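You operate a simulated robot arm through the tools that you are given. There is no shell and no other tool. Be economical: measure what you need, move in short steps, check, and stop when the job is done.

You are at the controls of a simulated robot arm. One attempt, no reset.

## Task
Tighten the loose finger bolt at 6, then prove the grip on air.
Fine: yellow nutrunner, no red lamp, back in its holder; open the valve, green grip button, lamp stays lit, valve shut again. Set down upright: yellow nutrunner.

It is judged by the outcome, as a careful person would: the job done as asked, and still so three seconds after it is handed in. It fails if anything else is knocked over, pushed out of place, dropped, spilled or broken.

## Robot
A 7-joint arm with a two-finger parallel gripper, fixed in place. Base frame: the origin is at the foot of the arm, x ahead of it, y to its left, z up; the work surface is at about z = 0.88. Lengths are in m, angles in degrees, forces in N, time in s.
Its first joint turns from -166.0 to 166.0 degrees. Payload 4.4 kg.
Tool frame: the origin (TCP) lies between the finger pads and is the grasp point; the fingertips stand 0.023 m ahead of it; z points along the fingers, y is the line along which they close. The gripper opens to 0.094 m. The fingers are 0.038 m wide and 0.01 m thick; the gripper's body (0.054 by 0.096 m) begins 0.039 m behind the TCP.
Orientation is told as [roll, pitch, yaw] about the base's x, y, z axes, in that order, counted from this pose: with the fingers straight down and closing along the base's y, the tool's x points along the base's -x, its y along +y and its z along -z.

## Interface
- The arm moves only by the tool arm_command. Its arguments are lists of equal length, an entry for each row: "xyz": the shift along the tool's x, y, z in units of 200 mm (1.0 is 200 mm), a list of three; "turn": the turn, a rotation vector about the tool's x, y, z in units of 180 degrees (1.0 is 180 degrees), a list of three; "grip": the gripper command, from -1 (shut) to 1 (fully open), values between in proportion. In form: {"xyz": [[tx, ty, tz], ...], "turn": [[rx, ry, rz], ...], "grip": [grip, ...]}. A call has 1 to 20 rows; each row is the pose to reach, as a shift and turn from the pose commanded when the call began, along the tool's axes at that moment. A call with a number of a shift or a turn outside -1 to 1 is refused whole. Each row takes 0.2 s and may step no farther than 0.05 m and 8.6 degrees from the row before; otherwise, or with a gripper value out of range, the whole call is refused. A pose out of reach is approached as far as the arm can. The call stops where the force on the tool passes 60 N (or 10 N more than at its start, if that is more) or the arm is blocked; 0.2 s more then pass. The fingers move at their own pace (about 0.072 m/s each) and stop on an object; they squeeze with about 30 N. The grip force told is the motor's: it shows also when the fingers shut on nothing. Time passes only in rows, and 0.2 s behind the last, so rows that repeat a pose let the fingers close. The reply holds the time, the measured pose of the TCP, the force on the tool along the base axes, the opening and the grip force, in the units named above and with some noise, with the torque about the TCP (base axes, N m) and any sound that the robot's microphone picked up.
- Cameras (640 x 400 px; columns grow to the right, rows downward): "scene" is fixed at [0.0493, -0.5004, 1.5607]; the picture's right is [0.42, -0.91, 0.00], its down [-0.34, -0.16, -0.93] and it looks along [0.84, 0.39, -0.37] (base axes); focal length 318 px, centre (320, 200). "wrist" rides on the gripper at [0.086, 0.016, -0.074] in the tool frame; the picture's right is [-0.18, 0.98, 0.00], its down [-0.58, -0.11, -0.81] and it looks along [-0.79, -0.15, 0.59] (tool axes); focal length 243 px, centre (320, 200). There is no depth. A picture from a camera that has moved, and an enlarged one, comes with that camera's place and axes in the base frame and with its lens.
- capture(camera): a new picture of that camera. The clock stands still meanwhile.
- zoom(camera, box): a new picture of the part [left, top, right, bottom] of that camera's present view, enlarged. The clock stands still meanwhile.
- finish_job(): hands the job in; it is judged then, once.

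Go step by step. Nothing tells you positions but the pictures and the camera data: compare them with the known pose of the tool, close in by small moves and look again before you grip or let go. The budget is 120 turns and 76 pictures, counting those below and the enlarged ones. Unless the task says otherwise, let go and move clear before handing in, and close with one line.

The tools are called after ">>>" as name(argument=value, ...) on one line, values as JSON. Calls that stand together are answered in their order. arm_command: Moves the arm, as the interface text tells. Its arguments: {"type":"object","properties":{"xyz":{"type":"array","items":{"type":"array","items":{"type":"number"}}},"turn":{"type":"array","items":{"type":"array","items":{"type":"number"}}},"grip":{"type":"array","items":{"type":"number"}}},"required":["xyz","turn","grip"]} The other tools are called the same way: capture (camera) takes a picture; zoom (camera, box) takes an enlarged picture of a part of a camera's view; finish_job () hands the job in.

At the start:

```text
t: 0.0
eef_pos: [0.8542, -0.0327, 1.3629]
ee_rot: [0.0, 0.0, 0.0]
force: [0.4, 0.2, 0.9]
moment: [0.01, 0.01, 0.0]
finger_gap: 0.0942
grasp_force: 0.1
```

scene: 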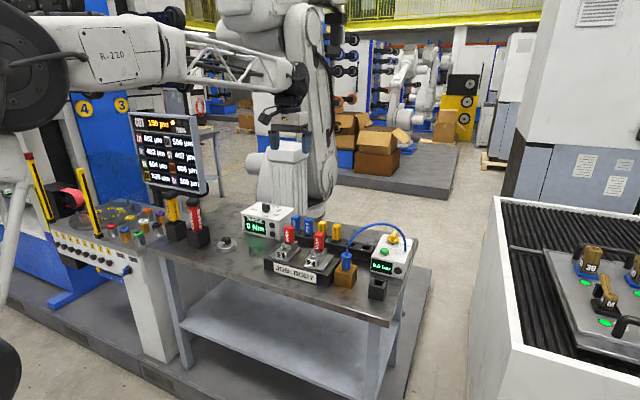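
wrist: 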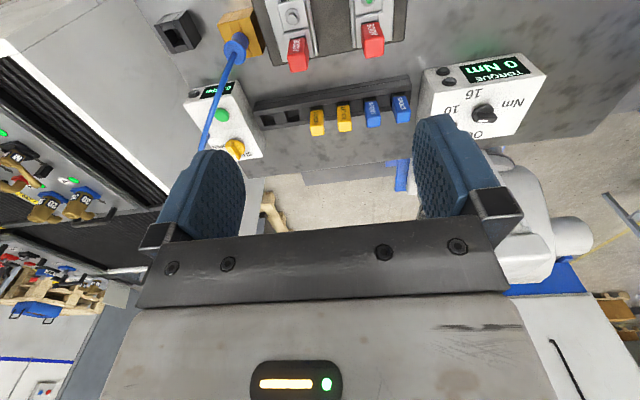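

I see a bench with a job body with red items, yellow and red nutrunners in holders, a torque box, and an air box with a valve. I'll look closer first.

>>> zoom(camera="scene", box=[220, 180, 420, 305])

>>> zoom(camera="scene", box=[80, 100, 260, 260])

>>> zoom(camera="wrist", box=[140, 0, 560, 180])

```text
3.20 times, centred on (320, 242) of scene
camera zoom: at [0.0493, -0.5004, 1.5607], right [0.42, -0.91, 0.0], down [-0.34, -0.16, -0.93], along [0.84, 0.39, -0.37], focal length 1018 px, centre (320, 64)
```

zoom: 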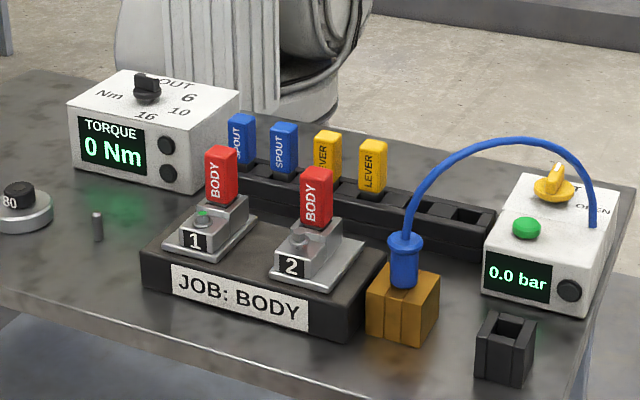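

```text
2.50 times, centred on (170, 180) of scene
camera zoom: at [0.0493, -0.5004, 1.5607], right [0.42, -0.91, 0.0], down [-0.34, -0.16, -0.93], along [0.84, 0.39, -0.37], focal length 795 px, centre (695, 250)
```

zoom: 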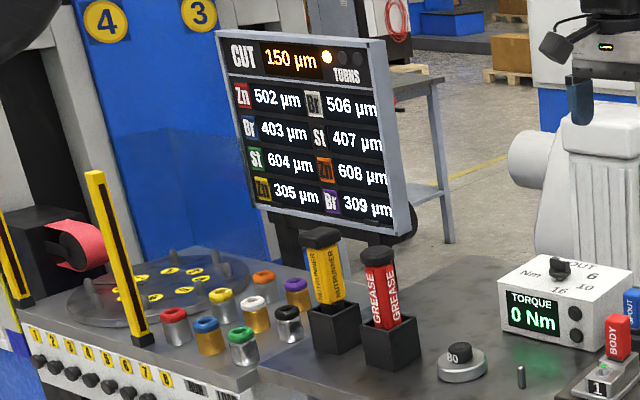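

```text
1.52 times, centred on (350, 90) of wrist
camera zoom: at [0.7679, -0.016, 1.4376], right [0.18, 0.98, 0.0], down [0.58, -0.11, 0.81], along [0.79, -0.15, -0.59], focal length 370 px, centre (274, 368)
```

zoom: 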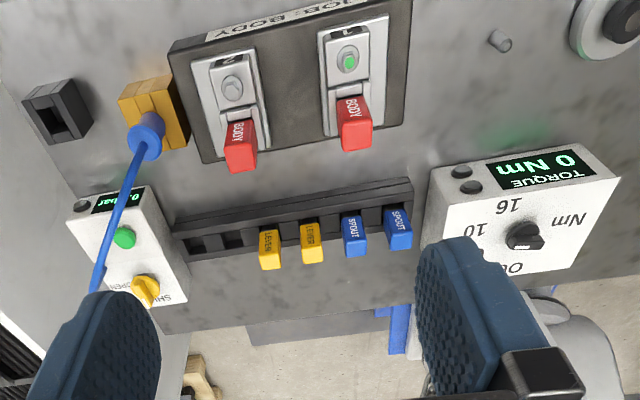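

Bolt 2 (unlit) is around (0.895, -0.084, 0.977), with the green button near (1.05, -0.29, 0.965). I'll pull back and yaw left for a view of the nutrunner and torque box.

>>> arm_command(xyz=[[0.25, 0, 0], [0.5, 0, 0], [0.75, 0, 0], [1, 0, 0]], turn=[[0, 0, -0.04], [0, 0, -0.08], [0, 0, -0.12], [0, 0, -0.16]], grip=[1, 1, 1, 1])

>>> capture(camera="wrist")

```text
t: 1.0
eef_pos: [0.6556, -0.0307, 1.3607]
ee_rot: [-0.1, 0.1, 28.9]
force: [0.0, 0.1, 0.6]
moment: [-0.01, 0.05, 0.0]
finger_gap: 0.0941
grasp_force: 0.1
```

```text
70 pictures are left
camera wrist: at [0.5717, -0.058, 1.4359], right [-0.31, 0.95, 0.0], down [0.56, 0.19, 0.81], along [0.76, 0.25, -0.59], focal length 243 px, centre (320, 200)
```

wrist: 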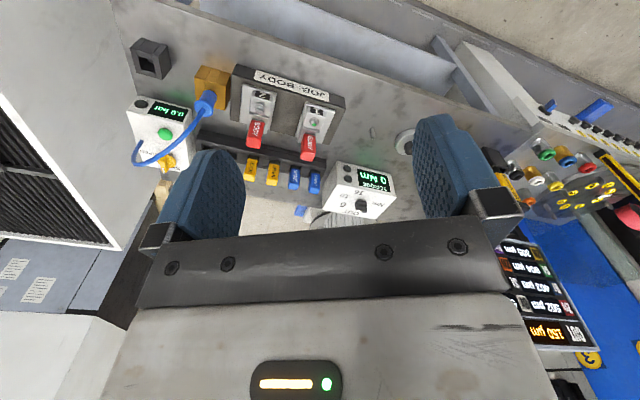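

The nutrunner is hidden right of the finger; I'll yaw further left.

>>> arm_command(xyz=[[0, 0.2, 0], [0, 0.4, 0], [0, 0.6, 0], [0, 0.8, 0]], turn=[[0, 0, -0.04], [0, 0, -0.08], [0, 0, -0.12], [0, 0, -0.16]], grip=[1, 1, 1, 1])

>>> capture(camera="wrist")

```text
t: 2.0
eef_pos: [0.5769, 0.1092, 1.3625]
ee_rot: [0.0, 0.0, 57.7]
force: [-1.0, -0.8, 0.3]
moment: [-0.01, 0.02, -0.04]
finger_gap: 0.0939
grasp_force: 0.2
```

```text
69 pictures are left
camera wrist: at [0.5163, 0.045, 1.4366], right [-0.73, 0.68, 0.0], down [0.4, 0.43, 0.81], along [0.55, 0.59, -0.59], focal length 243 px, centre (320, 200)
```

wrist: 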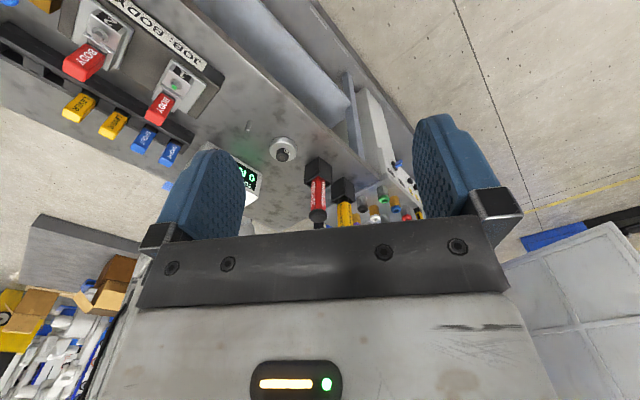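

The yellow nutrunner's holder is near (0.87, 0.54). Before using it I need to read the torque dial and bolts in detail.

>>> zoom(camera="scene", box=[236, 195, 300, 245])

>>> zoom(camera="scene", box=[360, 220, 420, 300])

>>> zoom(camera="scene", box=[260, 220, 350, 290])

>>> zoom(camera="scene", box=[150, 185, 215, 255])

```text
8.00 times, centred on (268, 220) of scene
camera zoom: at [0.0493, -0.5004, 1.5607], right [0.42, -0.91, 0.0], down [-0.34, -0.16, -0.93], along [0.84, 0.39, -0.37], focal length 2544 px, centre (736, 40)
```

zoom: 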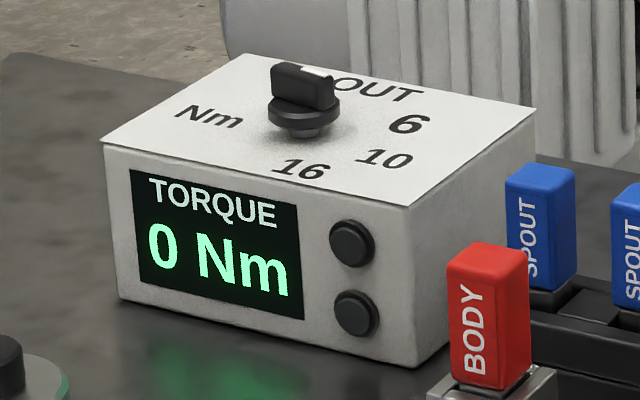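

```text
5.00 times, centred on (390, 260) of scene
camera zoom: at [0.0493, -0.5004, 1.5607], right [0.42, -0.91, 0.0], down [-0.34, -0.16, -0.93], along [0.84, 0.39, -0.37], focal length 1590 px, centre (-30, -100)
```

zoom: 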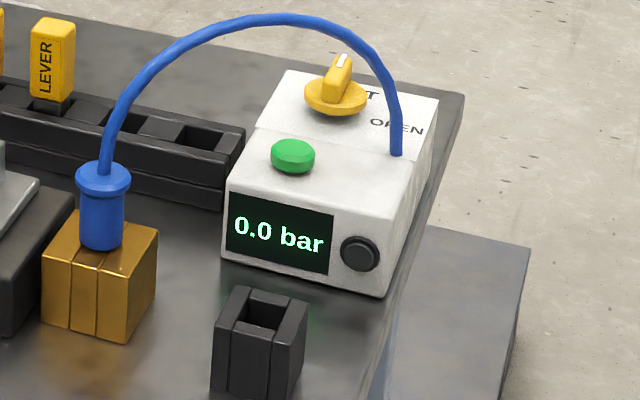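

```text
5.71 times, centred on (305, 255) of scene
camera zoom: at [0.0493, -0.5004, 1.5607], right [0.42, -0.91, 0.0], down [-0.34, -0.16, -0.93], along [0.84, 0.39, -0.37], focal length 1817 px, centre (406, -114)
```

zoom: 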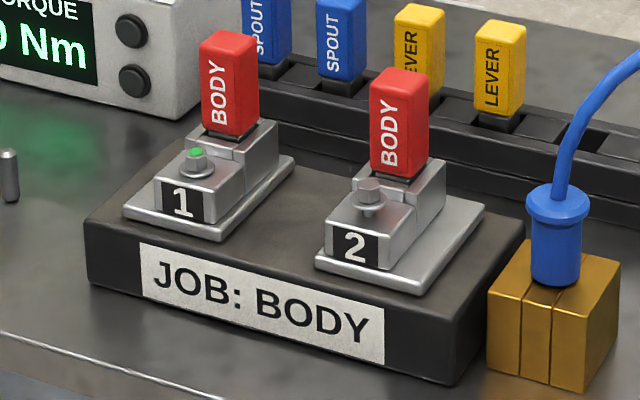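

```text
5.71 times, centred on (182, 220) of scene
camera zoom: at [0.0493, -0.5004, 1.5607], right [0.42, -0.91, 0.0], down [-0.34, -0.16, -0.93], along [0.84, 0.39, -0.37], focal length 1817 px, centre (1106, 86)
```

zoom: 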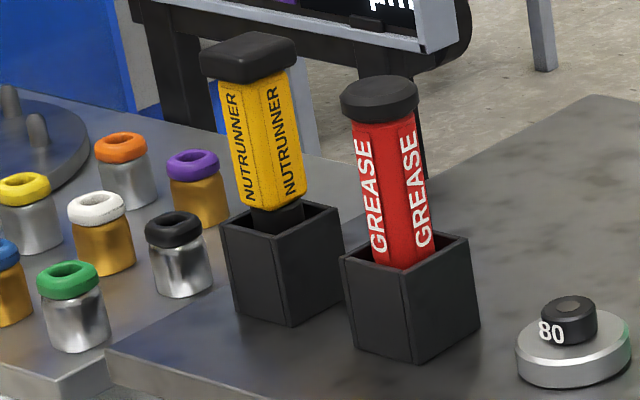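

The dial points to OUT, with 6 about 50° clockwise (seen from above). The knob is near (1.11, 0.25, 1.01), bolt 2 is unlit and stands proud, and the valve is at SHUT. I'll set the dial first, approaching with yaw back to 0.

>>> arm_command(xyz=[[-0.13, -0.045, 0], [-0.26, -0.09, 0], [-0.39, -0.135, 0], [-0.52, -0.18, 0], [-0.65, -0.225, 0], [-0.78, -0.27, 0], [-0.908, -0.313, 0]], turn=[[0, 0, 0.0457], [0, 0, 0.0915], [0, 0, 0.137], [0, 0, 0.183], [0, 0, 0.229], [0, 0, 0.274], [0, 0, 0.32]], grip=[1, 1, 1, 1, 1, 1, 1])

>>> capture(camera="wrist")

```text
t: 3.6
eef_pos: [0.726, 0.2248, 1.3625]
ee_rot: [0.0, -0.2, -0.1]
force: [-0.7, 0.1, 0.1]
moment: [-0.03, -0.02, -0.02]
finger_gap: 0.0941
grasp_force: 0.0
```

```text
64 pictures are left
camera wrist: at [0.64, 0.242, 1.4384], right [0.19, 0.98, 0.0], down [0.58, -0.11, 0.81], along [0.79, -0.15, -0.59], focal length 243 px, centre (320, 200)
```

wrist: 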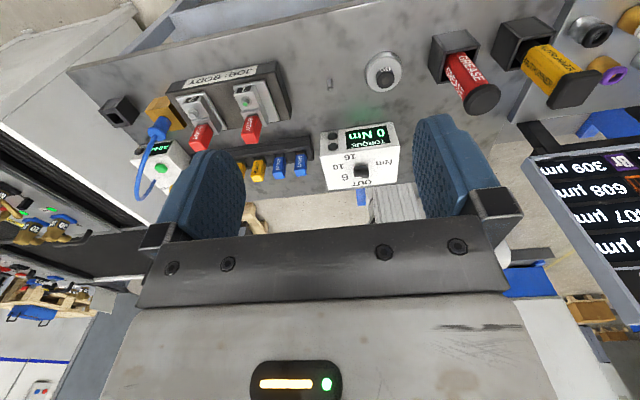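

The knob sits near (1.113, 0.257). I'll approach it with the fingers tilted forward about 40° to gain reach.

>>> arm_command(xyz=[[-0.19, 0.03, 0.1], [-0.38, 0.06, 0.2], [-0.57, 0.09, 0.3], [-0.76, 0.12, 0.4], [-0.95, 0.15, 0.5]], turn=[[0, -0.044, 0], [0, -0.088, 0], [0, -0.132, 0], [0, -0.176, 0], [0, -0.22, 0]], grip=[1, 1, 1, 1, 1])

>>> capture(camera="scene")

```text
t: 4.8
eef_pos: [0.9192, 0.2589, 1.2636]
ee_rot: [0.0, -39.8, 0.0]
force: [-0.4, -1.1, 2.2]
moment: [-0.02, 0.04, 0.04]
finger_gap: 0.0944
grasp_force: 0.1
```

```text
63 pictures are left
```

scene: 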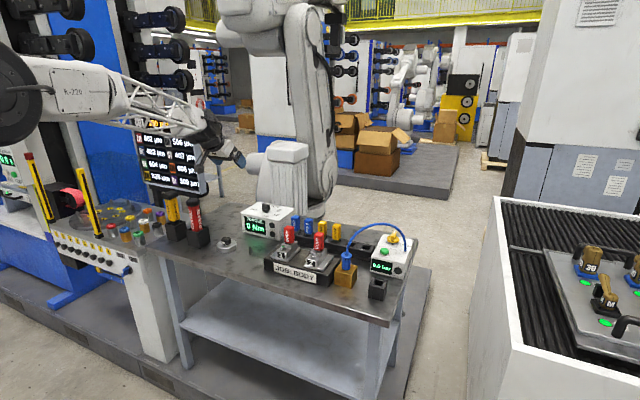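

Reach is fine so far. Now approaching along the tool axis to hover ~10 cm short of the knob.

>>> arm_command(xyz=[[0.014, 0, 0.2], [0.028, 0, 0.4], [0.042, 0, 0.6], [0.056, 0, 0.8], [0.071, 0, 1.0]], turn=[[0, 0, 0], [0, 0, 0], [0, 0, 0], [0, 0, 0], [0, 0, 0]], grip=[0.3, 0.3, 0.3, 0.3, 0.3])

>>> zoom(camera="scene", box=[210, 150, 310, 250])

>>> capture(camera="wrist")

```text
t: 6.0
eef_pos: [1.0346, 0.2554, 1.0999]
ee_rot: [0.1, -39.7, -0.1]
force: [0.6, -0.3, 1.3]
moment: [-0.01, 0.04, -0.02]
finger_gap: 0.0611
grasp_force: 0.1
```

```text
4.00 times, centred on (260, 200) of scene
camera zoom: at [0.0493, -0.5004, 1.5607], right [0.42, -0.91, 0.0], down [-0.34, -0.16, -0.93], along [0.84, 0.39, -0.37], focal length 1272 px, centre (560, 200)
```

zoom: 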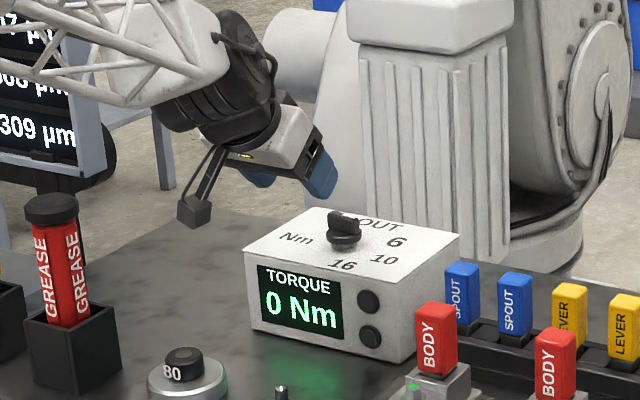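

```text
61 pictures are left
camera wrist: at [0.9214, 0.2732, 1.1034], right [0.14, 0.98, 0.12], down [-0.07, -0.11, 0.99], along [0.99, -0.15, 0.05], focal length 243 px, centre (320, 200)
```

wrist: 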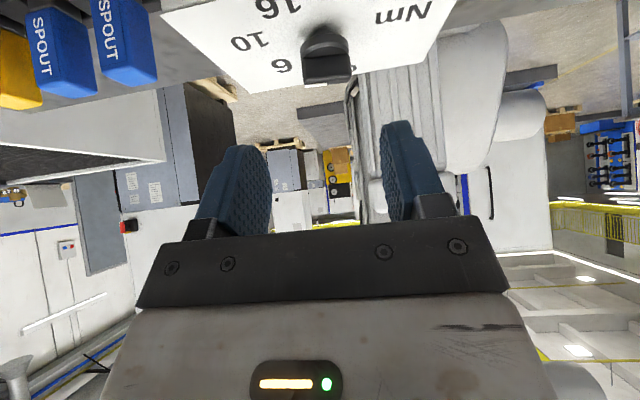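

The knob bar seems to run along y, so I need a close look at its pointer mark.

>>> zoom(camera="wrist", box=[230, 0, 430, 110])

>>> zoom(camera="scene", box=[275, 195, 315, 225])

```text
3.20 times, centred on (330, 55) of wrist
camera zoom: at [0.9214, 0.2732, 1.1034], right [0.14, 0.98, 0.12], down [-0.07, -0.11, 0.99], along [0.99, -0.15, 0.05], focal length 776 px, centre (288, 664)
```

zoom: 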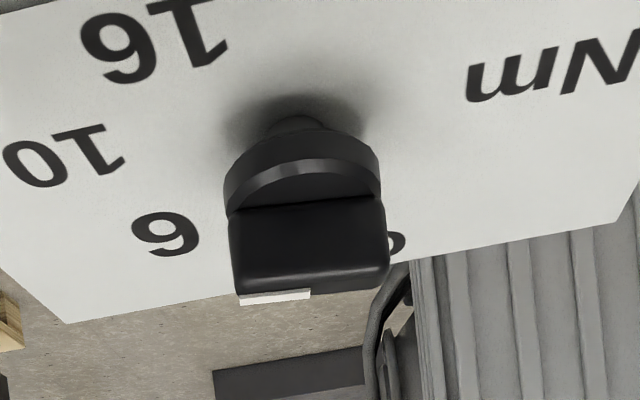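

```text
13.33 times, centred on (295, 210) of scene
camera zoom: at [0.0493, -0.5004, 1.5607], right [0.42, -0.91, 0.0], down [-0.34, -0.16, -0.93], along [0.84, 0.39, -0.37], focal length 4240 px, centre (653, 67)
```

zoom: 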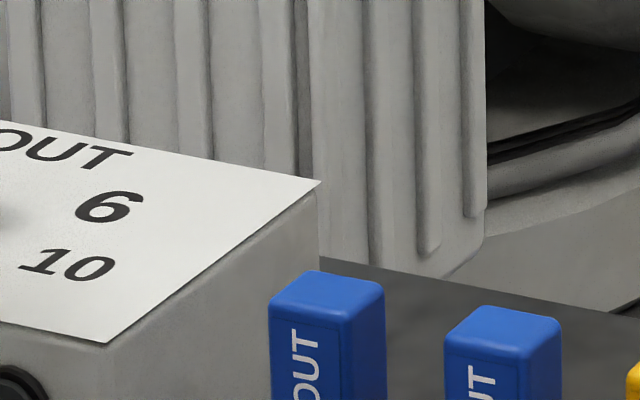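

>>> zoom(camera="scene", box=[248, 195, 288, 220])

```text
16.00 times, centred on (268, 208) of scene
camera zoom: at [0.0493, -0.5004, 1.5607], right [0.42, -0.91, 0.0], down [-0.34, -0.16, -0.93], along [0.84, 0.39, -0.37], focal length 5088 px, centre (1152, 80)
```

zoom: 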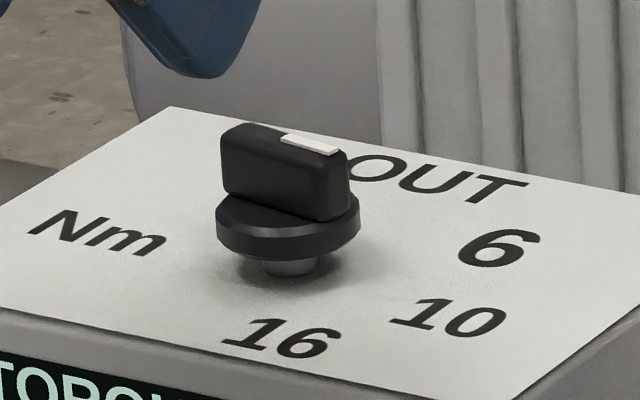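

The pointer mark is on the −y end, so the dial is at 10 and needs +49° counterclockwise to reach 6. I'll straddle the bar's ends with the fingers, then turn about the vertical.

>>> arm_command(xyz=[[-0.02, 0.01, 0.14], [-0.04, 0.02, 0.28], [-0.06, 0.023, 0.42]], turn=[[0.01, 0, 0.011], [0.02, 0, 0.022], [0.0286, 0, 0.034]], grip=[0.3, 0.3, 0.3])

>>> zoom(camera="scene", box=[230, 170, 310, 220])

>>> capture(camera="wrist")

```text
t: 6.8
eef_pos: [1.0963, 0.261, 1.0436]
ee_rot: [-0.1, -39.7, -8.1]
force: [0.8, 0.7, 0.5]
moment: [0.0, 0.07, 0.01]
finger_gap: 0.0611
grasp_force: 0.1
```

```text
8.00 times, centred on (270, 195) of scene
camera zoom: at [0.0493, -0.5004, 1.5607], right [0.42, -0.91, 0.0], down [-0.34, -0.16, -0.93], along [0.84, 0.39, -0.37], focal length 2544 px, centre (720, 240)
```

zoom: 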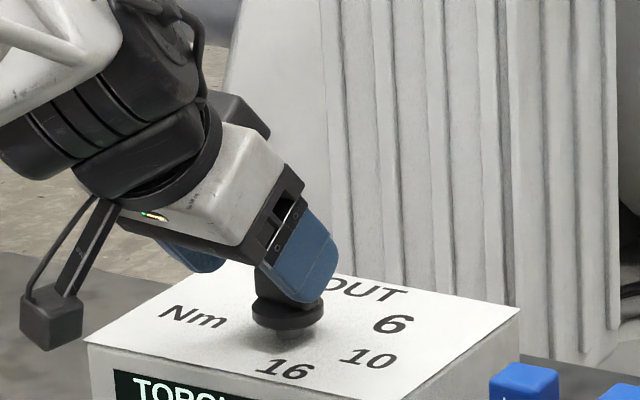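

```text
56 pictures are left
camera wrist: at [0.986, 0.2934, 1.0456], right [0.28, 0.95, 0.12], down [-0.08, -0.1, 0.99], along [0.96, -0.28, 0.05], focal length 243 px, centre (320, 200)
```

wrist: 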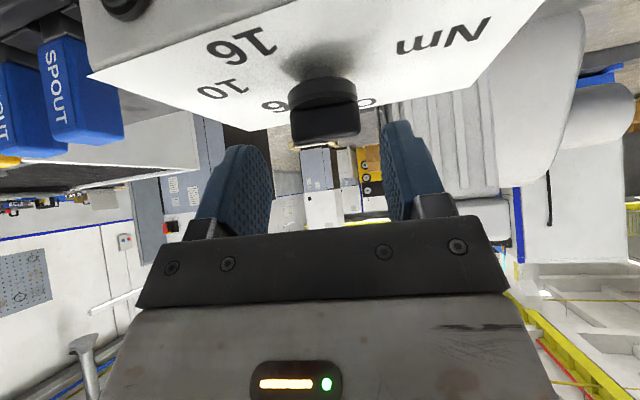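

Bar centre is at (1.113, 0.263, 1.013), centred between the fingers. Advance and close on it.

>>> arm_command(xyz=[[0, 0.01, 0.06], [0, 0.021, 0.124], [0, 0.021, 0.124], [0, 0.021, 0.124], [0, 0.021, 0.124]], turn=[[0, 0, 0], [0, 0, 0], [0, 0, 0], [0, 0, 0], [0, 0, 0]], grip=[0.3, 0.3, -1, -1, -1])

>>> zoom(camera="scene", box=[230, 170, 310, 220])

```text
t: 8.0
eef_pos: [1.1143, 0.2613, 1.0238]
ee_rot: [-0.1, -39.6, -7.9]
force: [1.1, -18.4, -0.8]
moment: [0.16, 0.03, -0.21]
finger_gap: 0.0402
grasp_force: 45.0
```

```text
8.00 times, centred on (270, 195) of scene
camera zoom: at [0.0493, -0.5004, 1.5607], right [0.42, -0.91, 0.0], down [-0.34, -0.16, -0.93], along [0.84, 0.39, -0.37], focal length 2544 px, centre (720, 240)
```

zoom: 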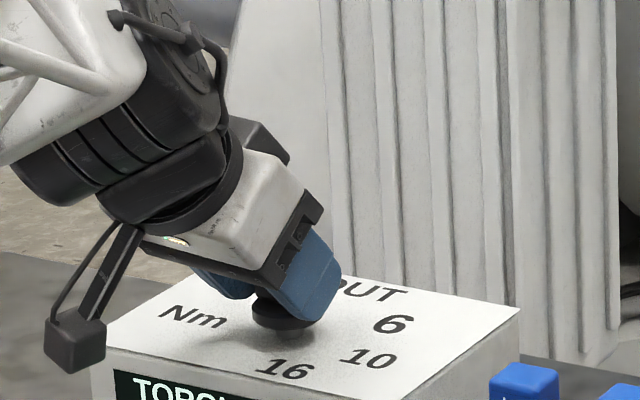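

Gripped with a slight side load. Now turning +49° about the vertical, easing 2 mm toward −y.

>>> arm_command(xyz=[[0, -0.01, 0], [0, -0.01, 0], [0, -0.01, 0], [0, -0.01, 0], [0, -0.01, 0], [0, -0.01, 0], [0, -0.01, 0]], turn=[[-0.0292, 0, -0.03475], [-0.0583, 0, -0.0695], [-0.0875, 0, -0.1043], [-0.1167, 0, -0.139], [-0.1458, 0, -0.1738], [-0.175, 0, -0.2085], [-0.175, 0, -0.2085]], grip=[-1, -1, -1, -1, -1, -1, -1])

>>> zoom(camera="scene", box=[230, 170, 310, 220])

```text
t: 9.0
eef_pos: [1.1141, 0.2566, 1.0238]
ee_rot: [0.2, -39.6, 22.6]
force: [7.5, -15.2, -0.6]
moment: [-0.31, 0.0, -0.15]
finger_gap: 0.04
grasp_force: 45.0
stopped in row 5: the force on the tool passed its limit at 67 N (the readings are from after the stop); the commanded pose is now the measured one
```

```text
8.00 times, centred on (270, 195) of scene
camera zoom: at [0.0493, -0.5004, 1.5607], right [0.42, -0.91, 0.0], down [-0.34, -0.16, -0.93], along [0.84, 0.39, -0.37], focal length 2544 px, centre (720, 240)
```

zoom: 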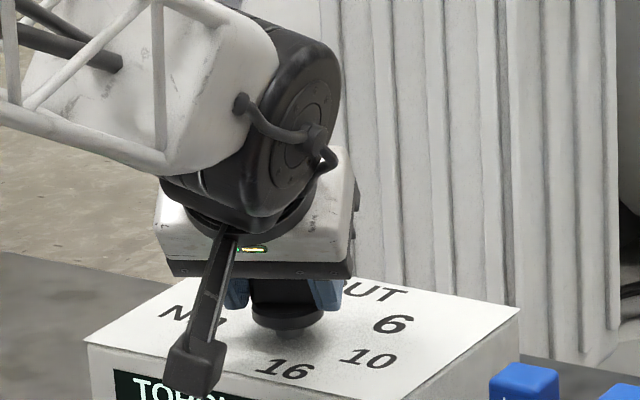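

About 30° done before a force stop, so the knob's axis lies slightly further −y. I'll shift a few mm and finish the remaining 18.5°.

>>> arm_command(xyz=[[0, -0.018, 0], [0, -0.018, 0], [0, -0.018, 0], [0, -0.018, 0], [0, -0.018, 0]], turn=[[0, 0, 0], [-0.022, 0, -0.0262], [-0.044, 0, -0.0525], [-0.066, 0, -0.0787], [-0.066, 0, -0.0787]], grip=[-1, -1, -1, -1, -1])

>>> zoom(camera="scene", box=[230, 170, 310, 220])

```text
t: 10.2
eef_pos: [1.1155, 0.2521, 1.0242]
ee_rot: [0.2, -39.6, 41.2]
force: [48.5, -12.3, -10.0]
moment: [-0.01, -1.11, -0.44]
finger_gap: 0.0402
grasp_force: 45.0
```

```text
8.00 times, centred on (270, 195) of scene
camera zoom: at [0.0493, -0.5004, 1.5607], right [0.42, -0.91, 0.0], down [-0.34, -0.16, -0.93], along [0.84, 0.39, -0.37], focal length 2544 px, centre (720, 240)
```

zoom: 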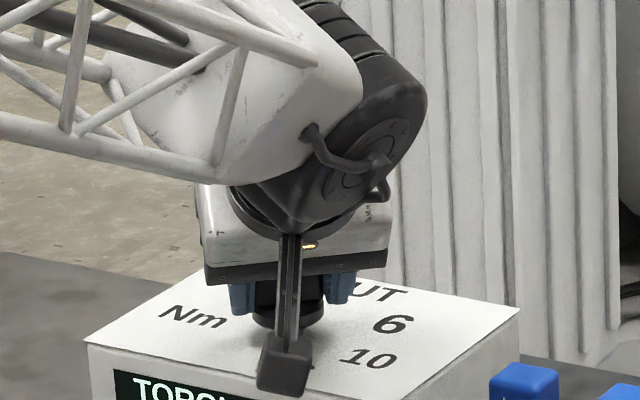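

Rotation reads 41.2° (≈ pointer at −49°). Release and back out along the tool axis.

>>> arm_command(xyz=[[0, 0, 0], [0, 0, 0], [0, 0, 0], [0, 0, -0.15], [0, 0, -0.35], [0, 0, -0.55]], turn=[[0, 0, 0], [0, 0, 0], [0, 0, 0], [0, 0, 0], [0, 0, 0], [0, 0, 0]], grip=[0.4, 0.4, 0.4, 0.4, 0.4, 0.4])

>>> zoom(camera="scene", box=[236, 195, 300, 245])

```text
t: 11.6
eef_pos: [1.0622, 0.2059, 1.108]
ee_rot: [0.4, -39.6, 41.1]
force: [0.2, 0.8, -0.6]
moment: [0.03, 0.0, 0.01]
finger_gap: 0.0658
grasp_force: 0.1
```

```text
8.00 times, centred on (268, 220) of scene
camera zoom: at [0.0493, -0.5004, 1.5607], right [0.42, -0.91, 0.0], down [-0.34, -0.16, -0.93], along [0.84, 0.39, -0.37], focal length 2544 px, centre (736, 40)
```

zoom: 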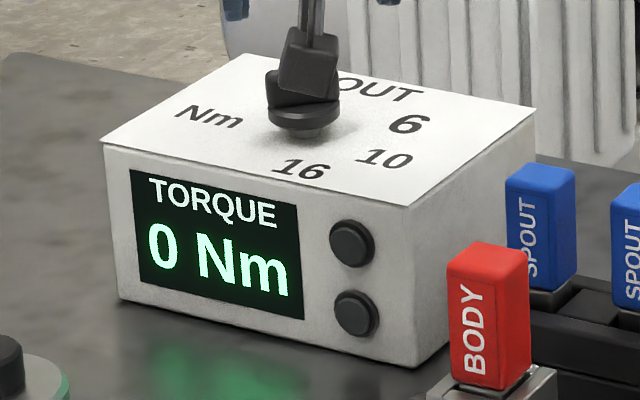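

>>> arm_command(xyz=[[-0.088, 0.169, -0.122], [-0.176, 0.339, -0.244], [-0.264, 0.508, -0.366], [-0.352, 0.678, -0.488], [-0.44, 0.847, -0.61]], turn=[[0, 0.044, 0], [0, 0.088, 0], [0, 0.132, 0], [0, 0.176, 0], [0, 0.22, 0]], grip=[1, 1, 1, 1, 1])

>>> zoom(camera="scene", box=[236, 195, 300, 245])

>>> capture(camera="wrist")

```text
t: 12.8
eef_pos: [0.9447, 0.3238, 1.2577]
ee_rot: [0.2, 0.0, 41.2]
force: [0.1, 0.4, -0.4]
moment: [-0.02, 0.0, 0.01]
finger_gap: 0.0942
grasp_force: 0.0
```

```text
8.00 times, centred on (268, 220) of scene
camera zoom: at [0.0493, -0.5004, 1.5607], right [0.42, -0.91, 0.0], down [-0.34, -0.16, -0.93], along [0.84, 0.39, -0.37], focal length 2544 px, centre (736, 40)
```

zoom: 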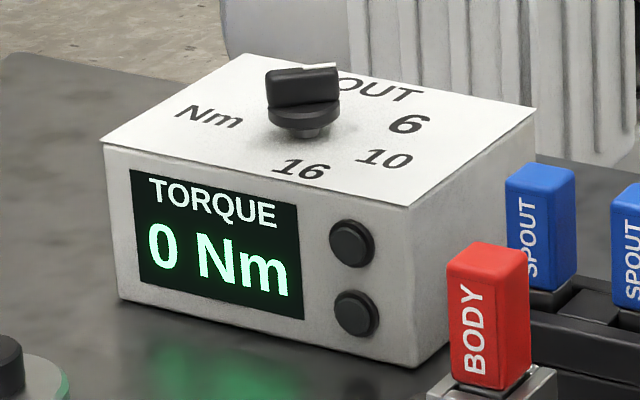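

```text
50 pictures are left
camera wrist: at [0.8692, 0.2801, 1.3335], right [-0.51, 0.86, 0.0], down [0.51, 0.3, 0.8], along [0.69, 0.41, -0.59], focal length 243 px, centre (320, 200)
```

wrist: 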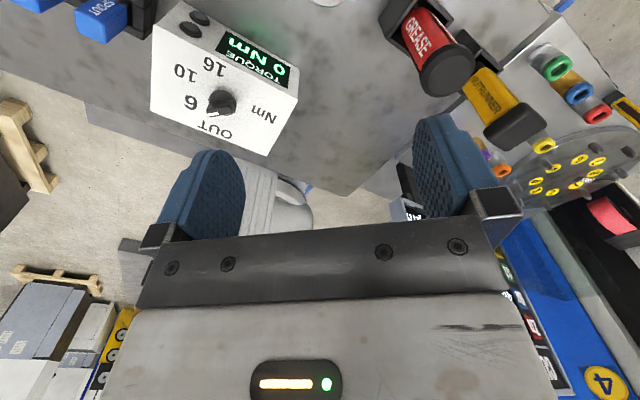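

The dial now points at 6. Next I'll move to look at the nutrunner from behind with yaw 0.

>>> zoom(camera="wrist", box=[150, 50, 310, 150])

>>> arm_command(xyz=[[-0.03, 0.22, 0], [-0.06, 0.44, 0], [-0.06, 0.63, 0], [-0.06, 0.81, 0], [-0.06, 0.99, 0]], turn=[[0, 0, 0.0457], [0, 0, 0.0915], [0, 0, 0.137], [0, 0, 0.183], [0, 0, 0.229]], grip=[1, 1, 1, 1, 1])

>>> capture(camera="wrist")

```text
4.00 times, centred on (230, 100) of wrist
camera zoom: at [0.8692, 0.2801, 1.3335], right [-0.51, 0.86, 0.0], down [0.51, 0.3, 0.8], along [0.69, 0.41, -0.59], focal length 970 px, centre (680, 600)
```

zoom: 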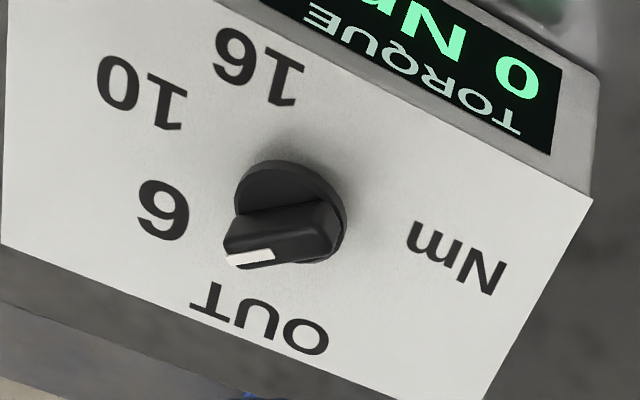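

```text
t: 14.0
eef_pos: [0.8243, 0.4847, 1.2591]
ee_rot: [0.2, 0.0, -0.1]
force: [-0.1, 1.0, 0.3]
moment: [-0.02, -0.02, -0.01]
finger_gap: 0.0941
grasp_force: 0.0
```

```text
48 pictures are left
camera wrist: at [0.7378, 0.5013, 1.3335], right [0.19, 0.98, 0.0], down [0.58, -0.11, 0.81], along [0.79, -0.15, -0.59], focal length 243 px, centre (320, 200)
```

wrist: 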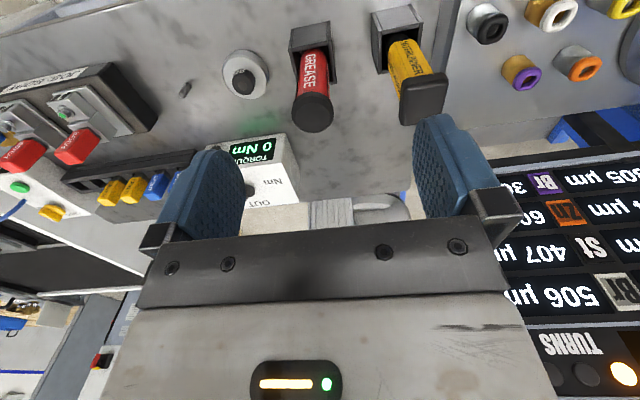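

The dial is set at 6. The nutrunner is near (0.903, 0.584), so I need its yaw and proportions.

>>> zoom(camera="wrist", box=[270, 0, 470, 130])

```text
3.08 times, centred on (370, 65) of wrist
camera zoom: at [0.7378, 0.5013, 1.3335], right [0.19, 0.98, 0.0], down [0.58, -0.11, 0.81], along [0.79, -0.15, -0.59], focal length 746 px, centre (166, 615)
```

zoom: 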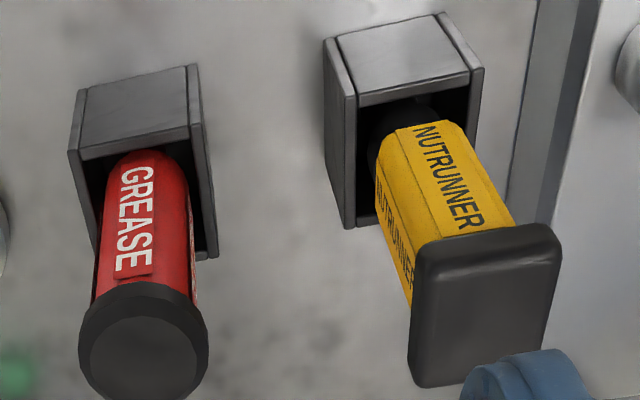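

The nutrunner is square and aligned with the base: cap centre (0.906, 0.583), cap top about z 1.09, yellow body z 0.97–1.065. To keep the palm off the cap I'll grip it from behind with the fingers nearly horizontal (75° tilt).

>>> arm_command(xyz=[[0.06, 0.055, 0.055], [0.12, 0.11, 0.11], [0.18, 0.165, 0.165], [0.24, 0.22, 0.22], [0.3, 0.275, 0.275], [0.36, 0.33, 0.33], [0.42, 0.385, 0.385], [0.47, 0.44, 0.44], [0.52, 0.49, 0.495]], turn=[[0, -0.0463, 0], [0, -0.0926, 0], [0, -0.1389, 0], [0, -0.1852, 0], [0, -0.2315, 0], [0, -0.2778, 0], [0, -0.3241, 0], [0, -0.3704, 0], [0, -0.4167, 0]], grip=[1, 1, 1, 1, 1, 1, 1, 1, 1])

>>> capture(camera="wrist")

>>> capture(camera="scene")

```text
t: 16.0
eef_pos: [0.7191, 0.5817, 1.1626]
ee_rot: [1.1, -75.0, -0.9]
force: [0.0, -0.4, 1.8]
moment: [0.0, 0.03, -0.01]
finger_gap: 0.094
grasp_force: 0.0
```

```text
46 pictures are left
camera wrist: at [0.6236, 0.599, 1.0981], right [0.05, 0.98, 0.18], down [-0.63, -0.11, 0.77], along [0.78, -0.15, 0.61], focal length 243 px, centre (320, 200)
```

wrist: 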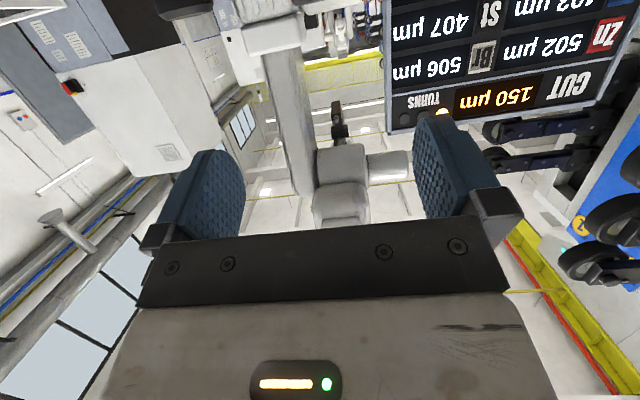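

```text
45 pictures are left
```

scene: 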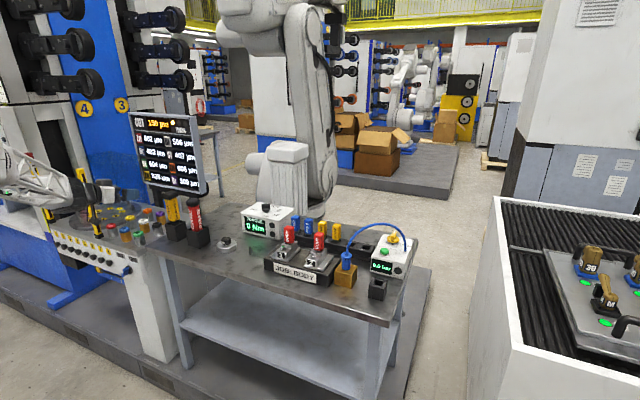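

>>> arm_command(xyz=[[0.2, 0, 0.09], [0.4, 0, 0.18], [0.602, 0, 0.265]], turn=[[0, 0, 0], [0, 0, 0], [0, 0, 0]], grip=[1, 1, 1])

>>> zoom(camera="scene", box=[90, 160, 250, 260])

>>> capture(camera="wrist")

```text
t: 16.8
eef_pos: [0.7378, 0.5838, 1.0328]
ee_rot: [1.2, -75.0, -1.0]
force: [-0.5, 0.5, 1.6]
moment: [0.01, 0.02, 0.0]
finger_gap: 0.0943
grasp_force: 0.0
```

```text
4.00 times, centred on (170, 210) of scene
camera zoom: at [0.0493, -0.5004, 1.5607], right [0.42, -0.91, 0.0], down [-0.34, -0.16, -0.93], along [0.84, 0.39, -0.37], focal length 1272 px, centre (920, 160)
```

zoom: 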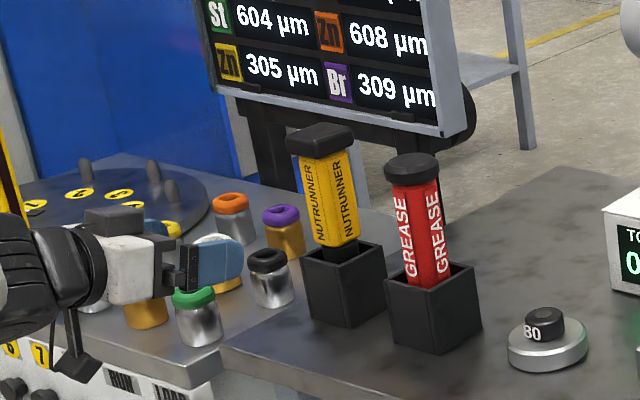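

```text
43 pictures are left
camera wrist: at [0.6429, 0.6007, 0.9687], right [0.05, 0.98, 0.18], down [-0.63, -0.11, 0.77], along [0.78, -0.15, 0.61], focal length 243 px, centre (320, 200)
```

wrist: 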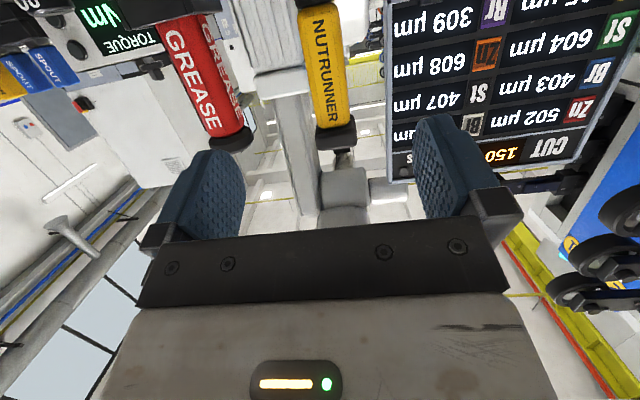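

The nutrunner is centred between the fingers (y ≈ 0.585). Moving forward to straddle it.

>>> arm_command(xyz=[[-0.042, 0.004, 0.196], [-0.084, 0.007, 0.391], [-0.126, 0.01, 0.587], [-0.1685, 0.014, 0.783]], turn=[[0, 0, 0], [0, 0, 0], [0, 0, 0], [0, 0, 0]], grip=[1, 1, 1, 1])

>>> zoom(camera="scene", box=[120, 170, 240, 250])

>>> capture(camera="wrist")

```text
t: 17.8
eef_pos: [0.899, 0.5857, 1.0225]
ee_rot: [0.8, -75.1, -0.6]
force: [1.1, 0.4, -0.4]
moment: [0.01, 0.02, 0.02]
finger_gap: 0.0941
grasp_force: 0.0
```

```text
5.00 times, centred on (180, 210) of scene
camera zoom: at [0.0493, -0.5004, 1.5607], right [0.42, -0.91, 0.0], down [-0.34, -0.16, -0.93], along [0.84, 0.39, -0.37], focal length 1590 px, centre (1020, 150)
```

zoom: 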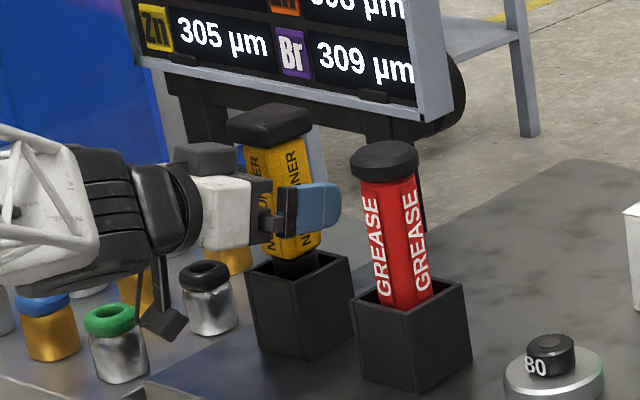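

```text
41 pictures are left
camera wrist: at [0.8037, 0.6026, 0.9597], right [0.05, 0.98, 0.18], down [-0.63, -0.11, 0.77], along [0.78, -0.15, 0.61], focal length 243 px, centre (320, 200)
```

wrist: 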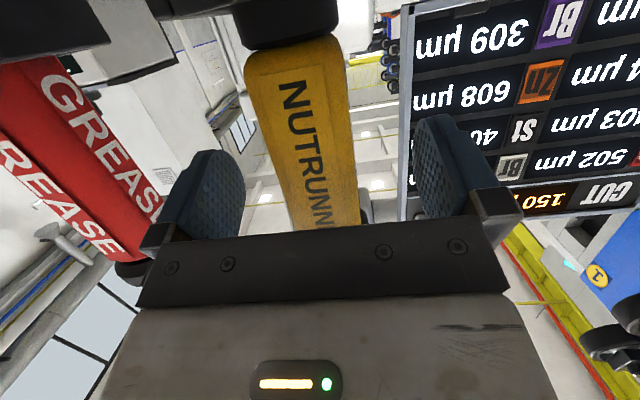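

>>> arm_command(xyz=[[0, 0, 0], [0, 0, 0], [0, 0, 0], [0, 0, 0], [0, 0, 0]], turn=[[0, 0, 0], [0, 0, 0], [0, 0, 0], [0, 0, 0], [0, 0, 0]], grip=[0, -0.4, -1, -1, -1])

>>> zoom(camera="scene", box=[120, 170, 240, 250])

```text
t: 19.0
eef_pos: [0.898, 0.5852, 1.0227]
ee_rot: [0.9, -74.9, -0.7]
force: [1.6, -4.2, 0.3]
moment: [-0.61, -0.24, -0.05]
finger_gap: 0.0359
grasp_force: 30.1
```

```text
5.00 times, centred on (180, 210) of scene
camera zoom: at [0.0493, -0.5004, 1.5607], right [0.42, -0.91, 0.0], down [-0.34, -0.16, -0.93], along [0.84, 0.39, -0.37], focal length 1590 px, centre (1020, 150)
```

zoom: 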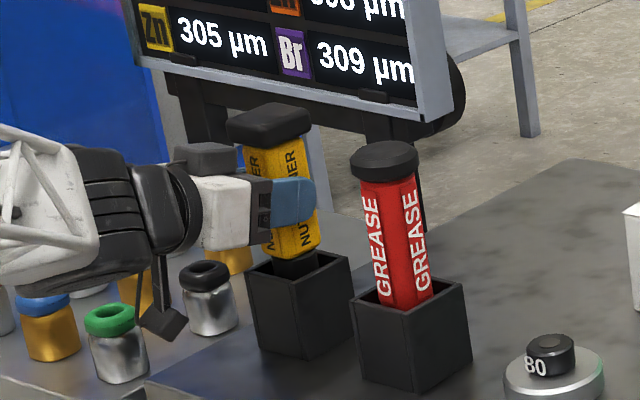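

Gripped (36 mm). Pickup pose noted as (0.898, 0.585, 1.023). Lifting straight up 16 cm.

>>> arm_command(xyz=[[-0.1, 0, -0.026], [-0.25, 0, -0.067], [-0.42, 0, -0.112], [-0.6, 0, -0.16], [-0.773, 0, -0.207]], turn=[[0, 0, 0], [0, 0, 0], [0, 0, 0], [0, 0, 0], [0, 0, 0]], grip=[-1, -1, -1, -1, -1])

>>> zoom(camera="scene", box=[110, 130, 250, 250])

>>> capture(camera="wrist")

```text
t: 20.2
eef_pos: [0.8989, 0.5815, 1.1825]
ee_rot: [0.7, -74.9, -0.7]
force: [0.2, -0.1, -8.4]
moment: [-0.01, 0.03, 0.0]
finger_gap: 0.0357
grasp_force: 30.2
```

```text
3.33 times, centred on (180, 190) of scene
camera zoom: at [0.0493, -0.5004, 1.5607], right [0.42, -0.91, 0.0], down [-0.34, -0.16, -0.93], along [0.84, 0.39, -0.37], focal length 1060 px, centre (787, 233)
```

zoom: 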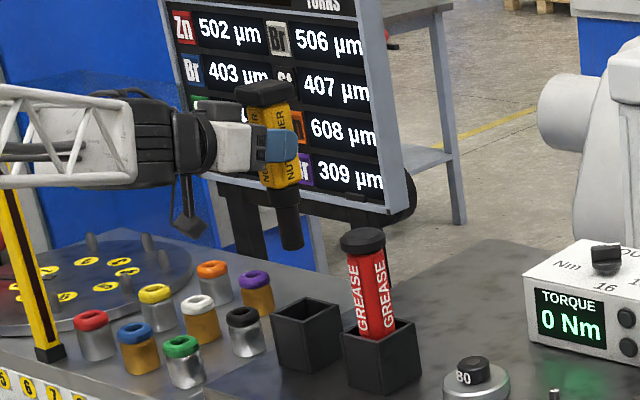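

```text
38 pictures are left
camera wrist: at [0.8047, 0.5998, 1.1187], right [0.05, 0.98, 0.18], down [-0.63, -0.11, 0.77], along [0.78, -0.15, 0.61], focal length 243 px, centre (320, 200)
```

wrist: 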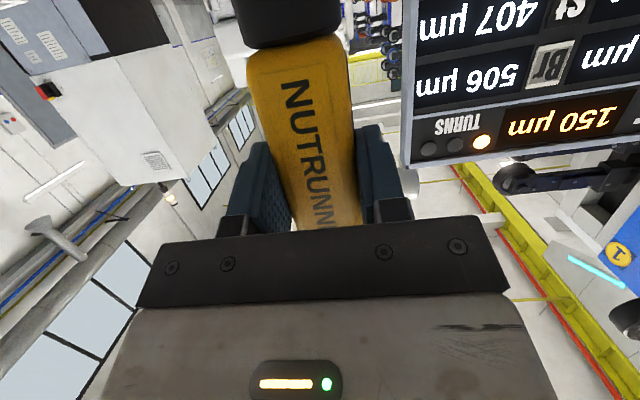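

The nutrunner hangs vertically, its socket end about 0.134 below the TCP. I'll raise it to clear the grease gun and carry it toward bolt 2.

>>> arm_command(xyz=[[-0.2, 0, -0.052], [-0.4, 0, -0.104], [-0.4, -0.2, -0.104], [-0.4, -0.4, -0.104], [-0.4, -0.6, -0.104], [-0.4, -0.8, -0.104], [-0.4, -1.0, -0.104]], turn=[[0, 0, 0], [0, 0, 0], [0, 0, 0], [0, 0, 0], [0, 0, 0], [0, 0, 0], [0, 0, 0]], grip=[-1, -1, -1, -1, -1, -1, -1])

>>> arm_command(xyz=[[0, -0.2, 0], [0, -0.4, 0], [0, -0.6, 0], [0, -0.8, 0], [0, -1.0, 0]], turn=[[0, 0, 0], [0, 0, 0], [0, 0, 0], [0, 0, 0], [0, 0, 0]], grip=[-1, -1, -1, -1, -1])

>>> arm_command(xyz=[[0, -0.2, 0], [0, -0.4, 0], [0, -0.6, 0], [0, -0.8, 0], [0, -1.0, 0]], turn=[[0, 0, 0], [0, 0, 0], [0, 0, 0], [0, 0, 0], [0, 0, 0]], grip=[-1, -1, -1, -1, -1])

>>> zoom(camera="scene", box=[210, 120, 370, 290])

```text
t: 21.8
eef_pos: [0.8989, 0.3831, 1.2646]
ee_rot: [0.5, -74.9, -0.7]
force: [-0.1, -0.7, -5.9]
moment: [0.02, 0.07, 0.02]
finger_gap: 0.0358
grasp_force: 30.5
```

```text
t: 23.0
eef_pos: [0.8982, 0.1837, 1.2653]
ee_rot: [0.7, -74.9, -0.6]
force: [-0.4, 0.1, -7.0]
moment: [0.02, 0.07, 0.02]
finger_gap: 0.0356
grasp_force: 29.9
```

```text
t: 24.2
eef_pos: [0.9009, -0.0149, 1.2614]
ee_rot: [0.7, -75.0, -0.6]
force: [0.1, -0.7, -6.6]
moment: [0.02, 0.08, 0.0]
finger_gap: 0.0359
grasp_force: 30.1
```

```text
2.35 times, centred on (290, 205) of scene
camera zoom: at [0.0493, -0.5004, 1.5607], right [0.42, -0.91, 0.0], down [-0.34, -0.16, -0.93], along [0.84, 0.39, -0.37], focal length 748 px, centre (391, 188)
```

zoom: 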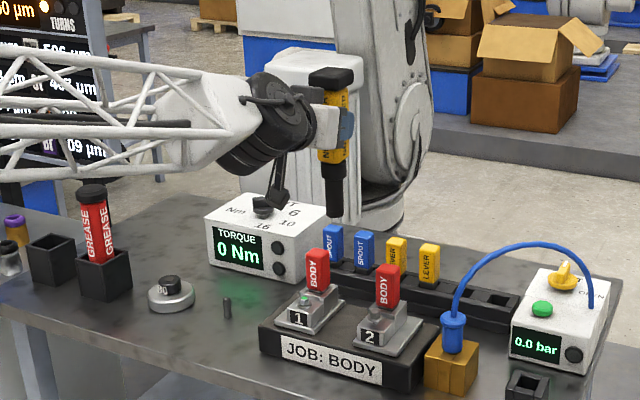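

I need an accurate bolt location, so I'll tilt the tool back down (nutrunner swinging harmlessly in the air) so the wrist camera sees the bolts close up.

>>> arm_command(xyz=[[0.068, 0.042, -0.039], [0.136, 0.083, -0.078], [0.203, 0.125, -0.117], [0.271, 0.167, -0.156], [0.339, 0.208, -0.194], [0.407, 0.25, -0.233], [0.474, 0.292, -0.272], [0.542, 0.333, -0.311], [0.61, 0.375, -0.35]], turn=[[0, 0.0463, 0], [0, 0.0926, 0], [0, 0.1389, 0], [0, 0.1852, 0], [0, 0.2315, 0], [0, 0.2778, 0], [0, 0.3241, 0], [0, 0.3704, 0], [0, 0.4167, 0]], grip=[-1, -1, -1, -1, -1, -1, -1, -1, -1])

>>> capture(camera="wrist")

```text
t: 26.2
eef_pos: [0.7998, 0.0594, 1.1642]
ee_rot: [0.2, 0.1, 0.2]
force: [0.0, -0.8, -5.3]
moment: [0.01, 0.0, -0.05]
finger_gap: 0.0358
grasp_force: 30.0
out of reach, approached as far as the arm can: row 2
```

```text
36 pictures are left
camera wrist: at [0.7127, 0.076, 1.2385], right [0.18, 0.98, 0.0], down [0.58, -0.11, 0.8], along [0.79, -0.15, -0.59], focal length 243 px, centre (320, 200)
```

wrist: 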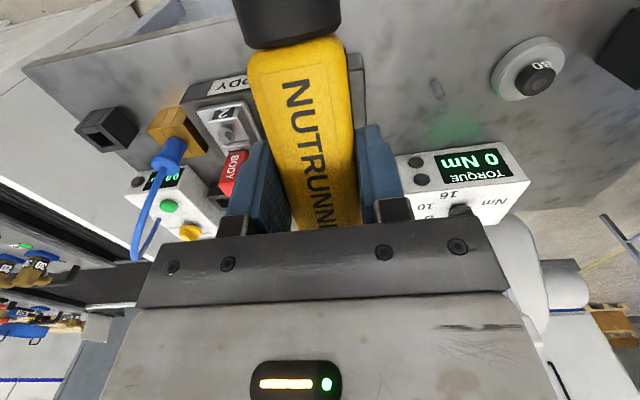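

>>> zoom(camera="wrist", box=[170, 80, 290, 170])

>>> zoom(camera="scene", box=[300, 235, 350, 275])

```text
4.44 times, centred on (230, 125) of wrist
camera zoom: at [0.7127, 0.076, 1.2385], right [0.18, 0.98, 0.0], down [0.58, -0.11, 0.8], along [0.79, -0.15, -0.59], focal length 1078 px, centre (720, 533)
```

zoom: 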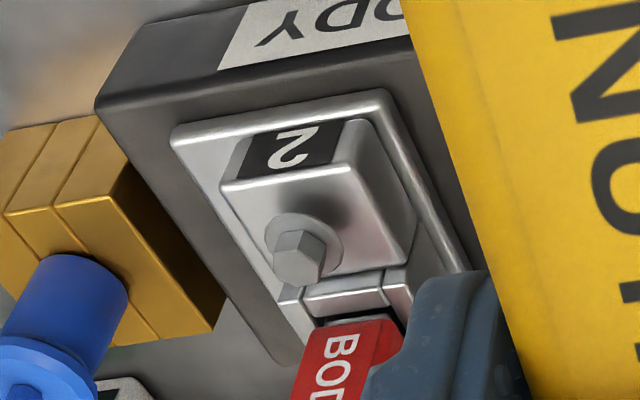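

```text
10.00 times, centred on (325, 255) of scene
camera zoom: at [0.0493, -0.5004, 1.5607], right [0.42, -0.91, 0.0], down [-0.34, -0.16, -0.93], along [0.84, 0.39, -0.37], focal length 3180 px, centre (270, -350)
```

zoom: 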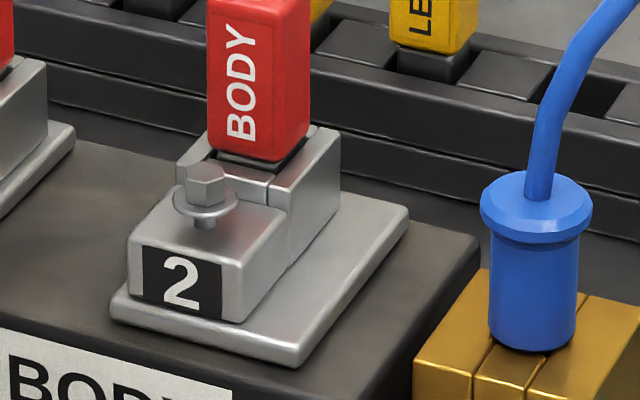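

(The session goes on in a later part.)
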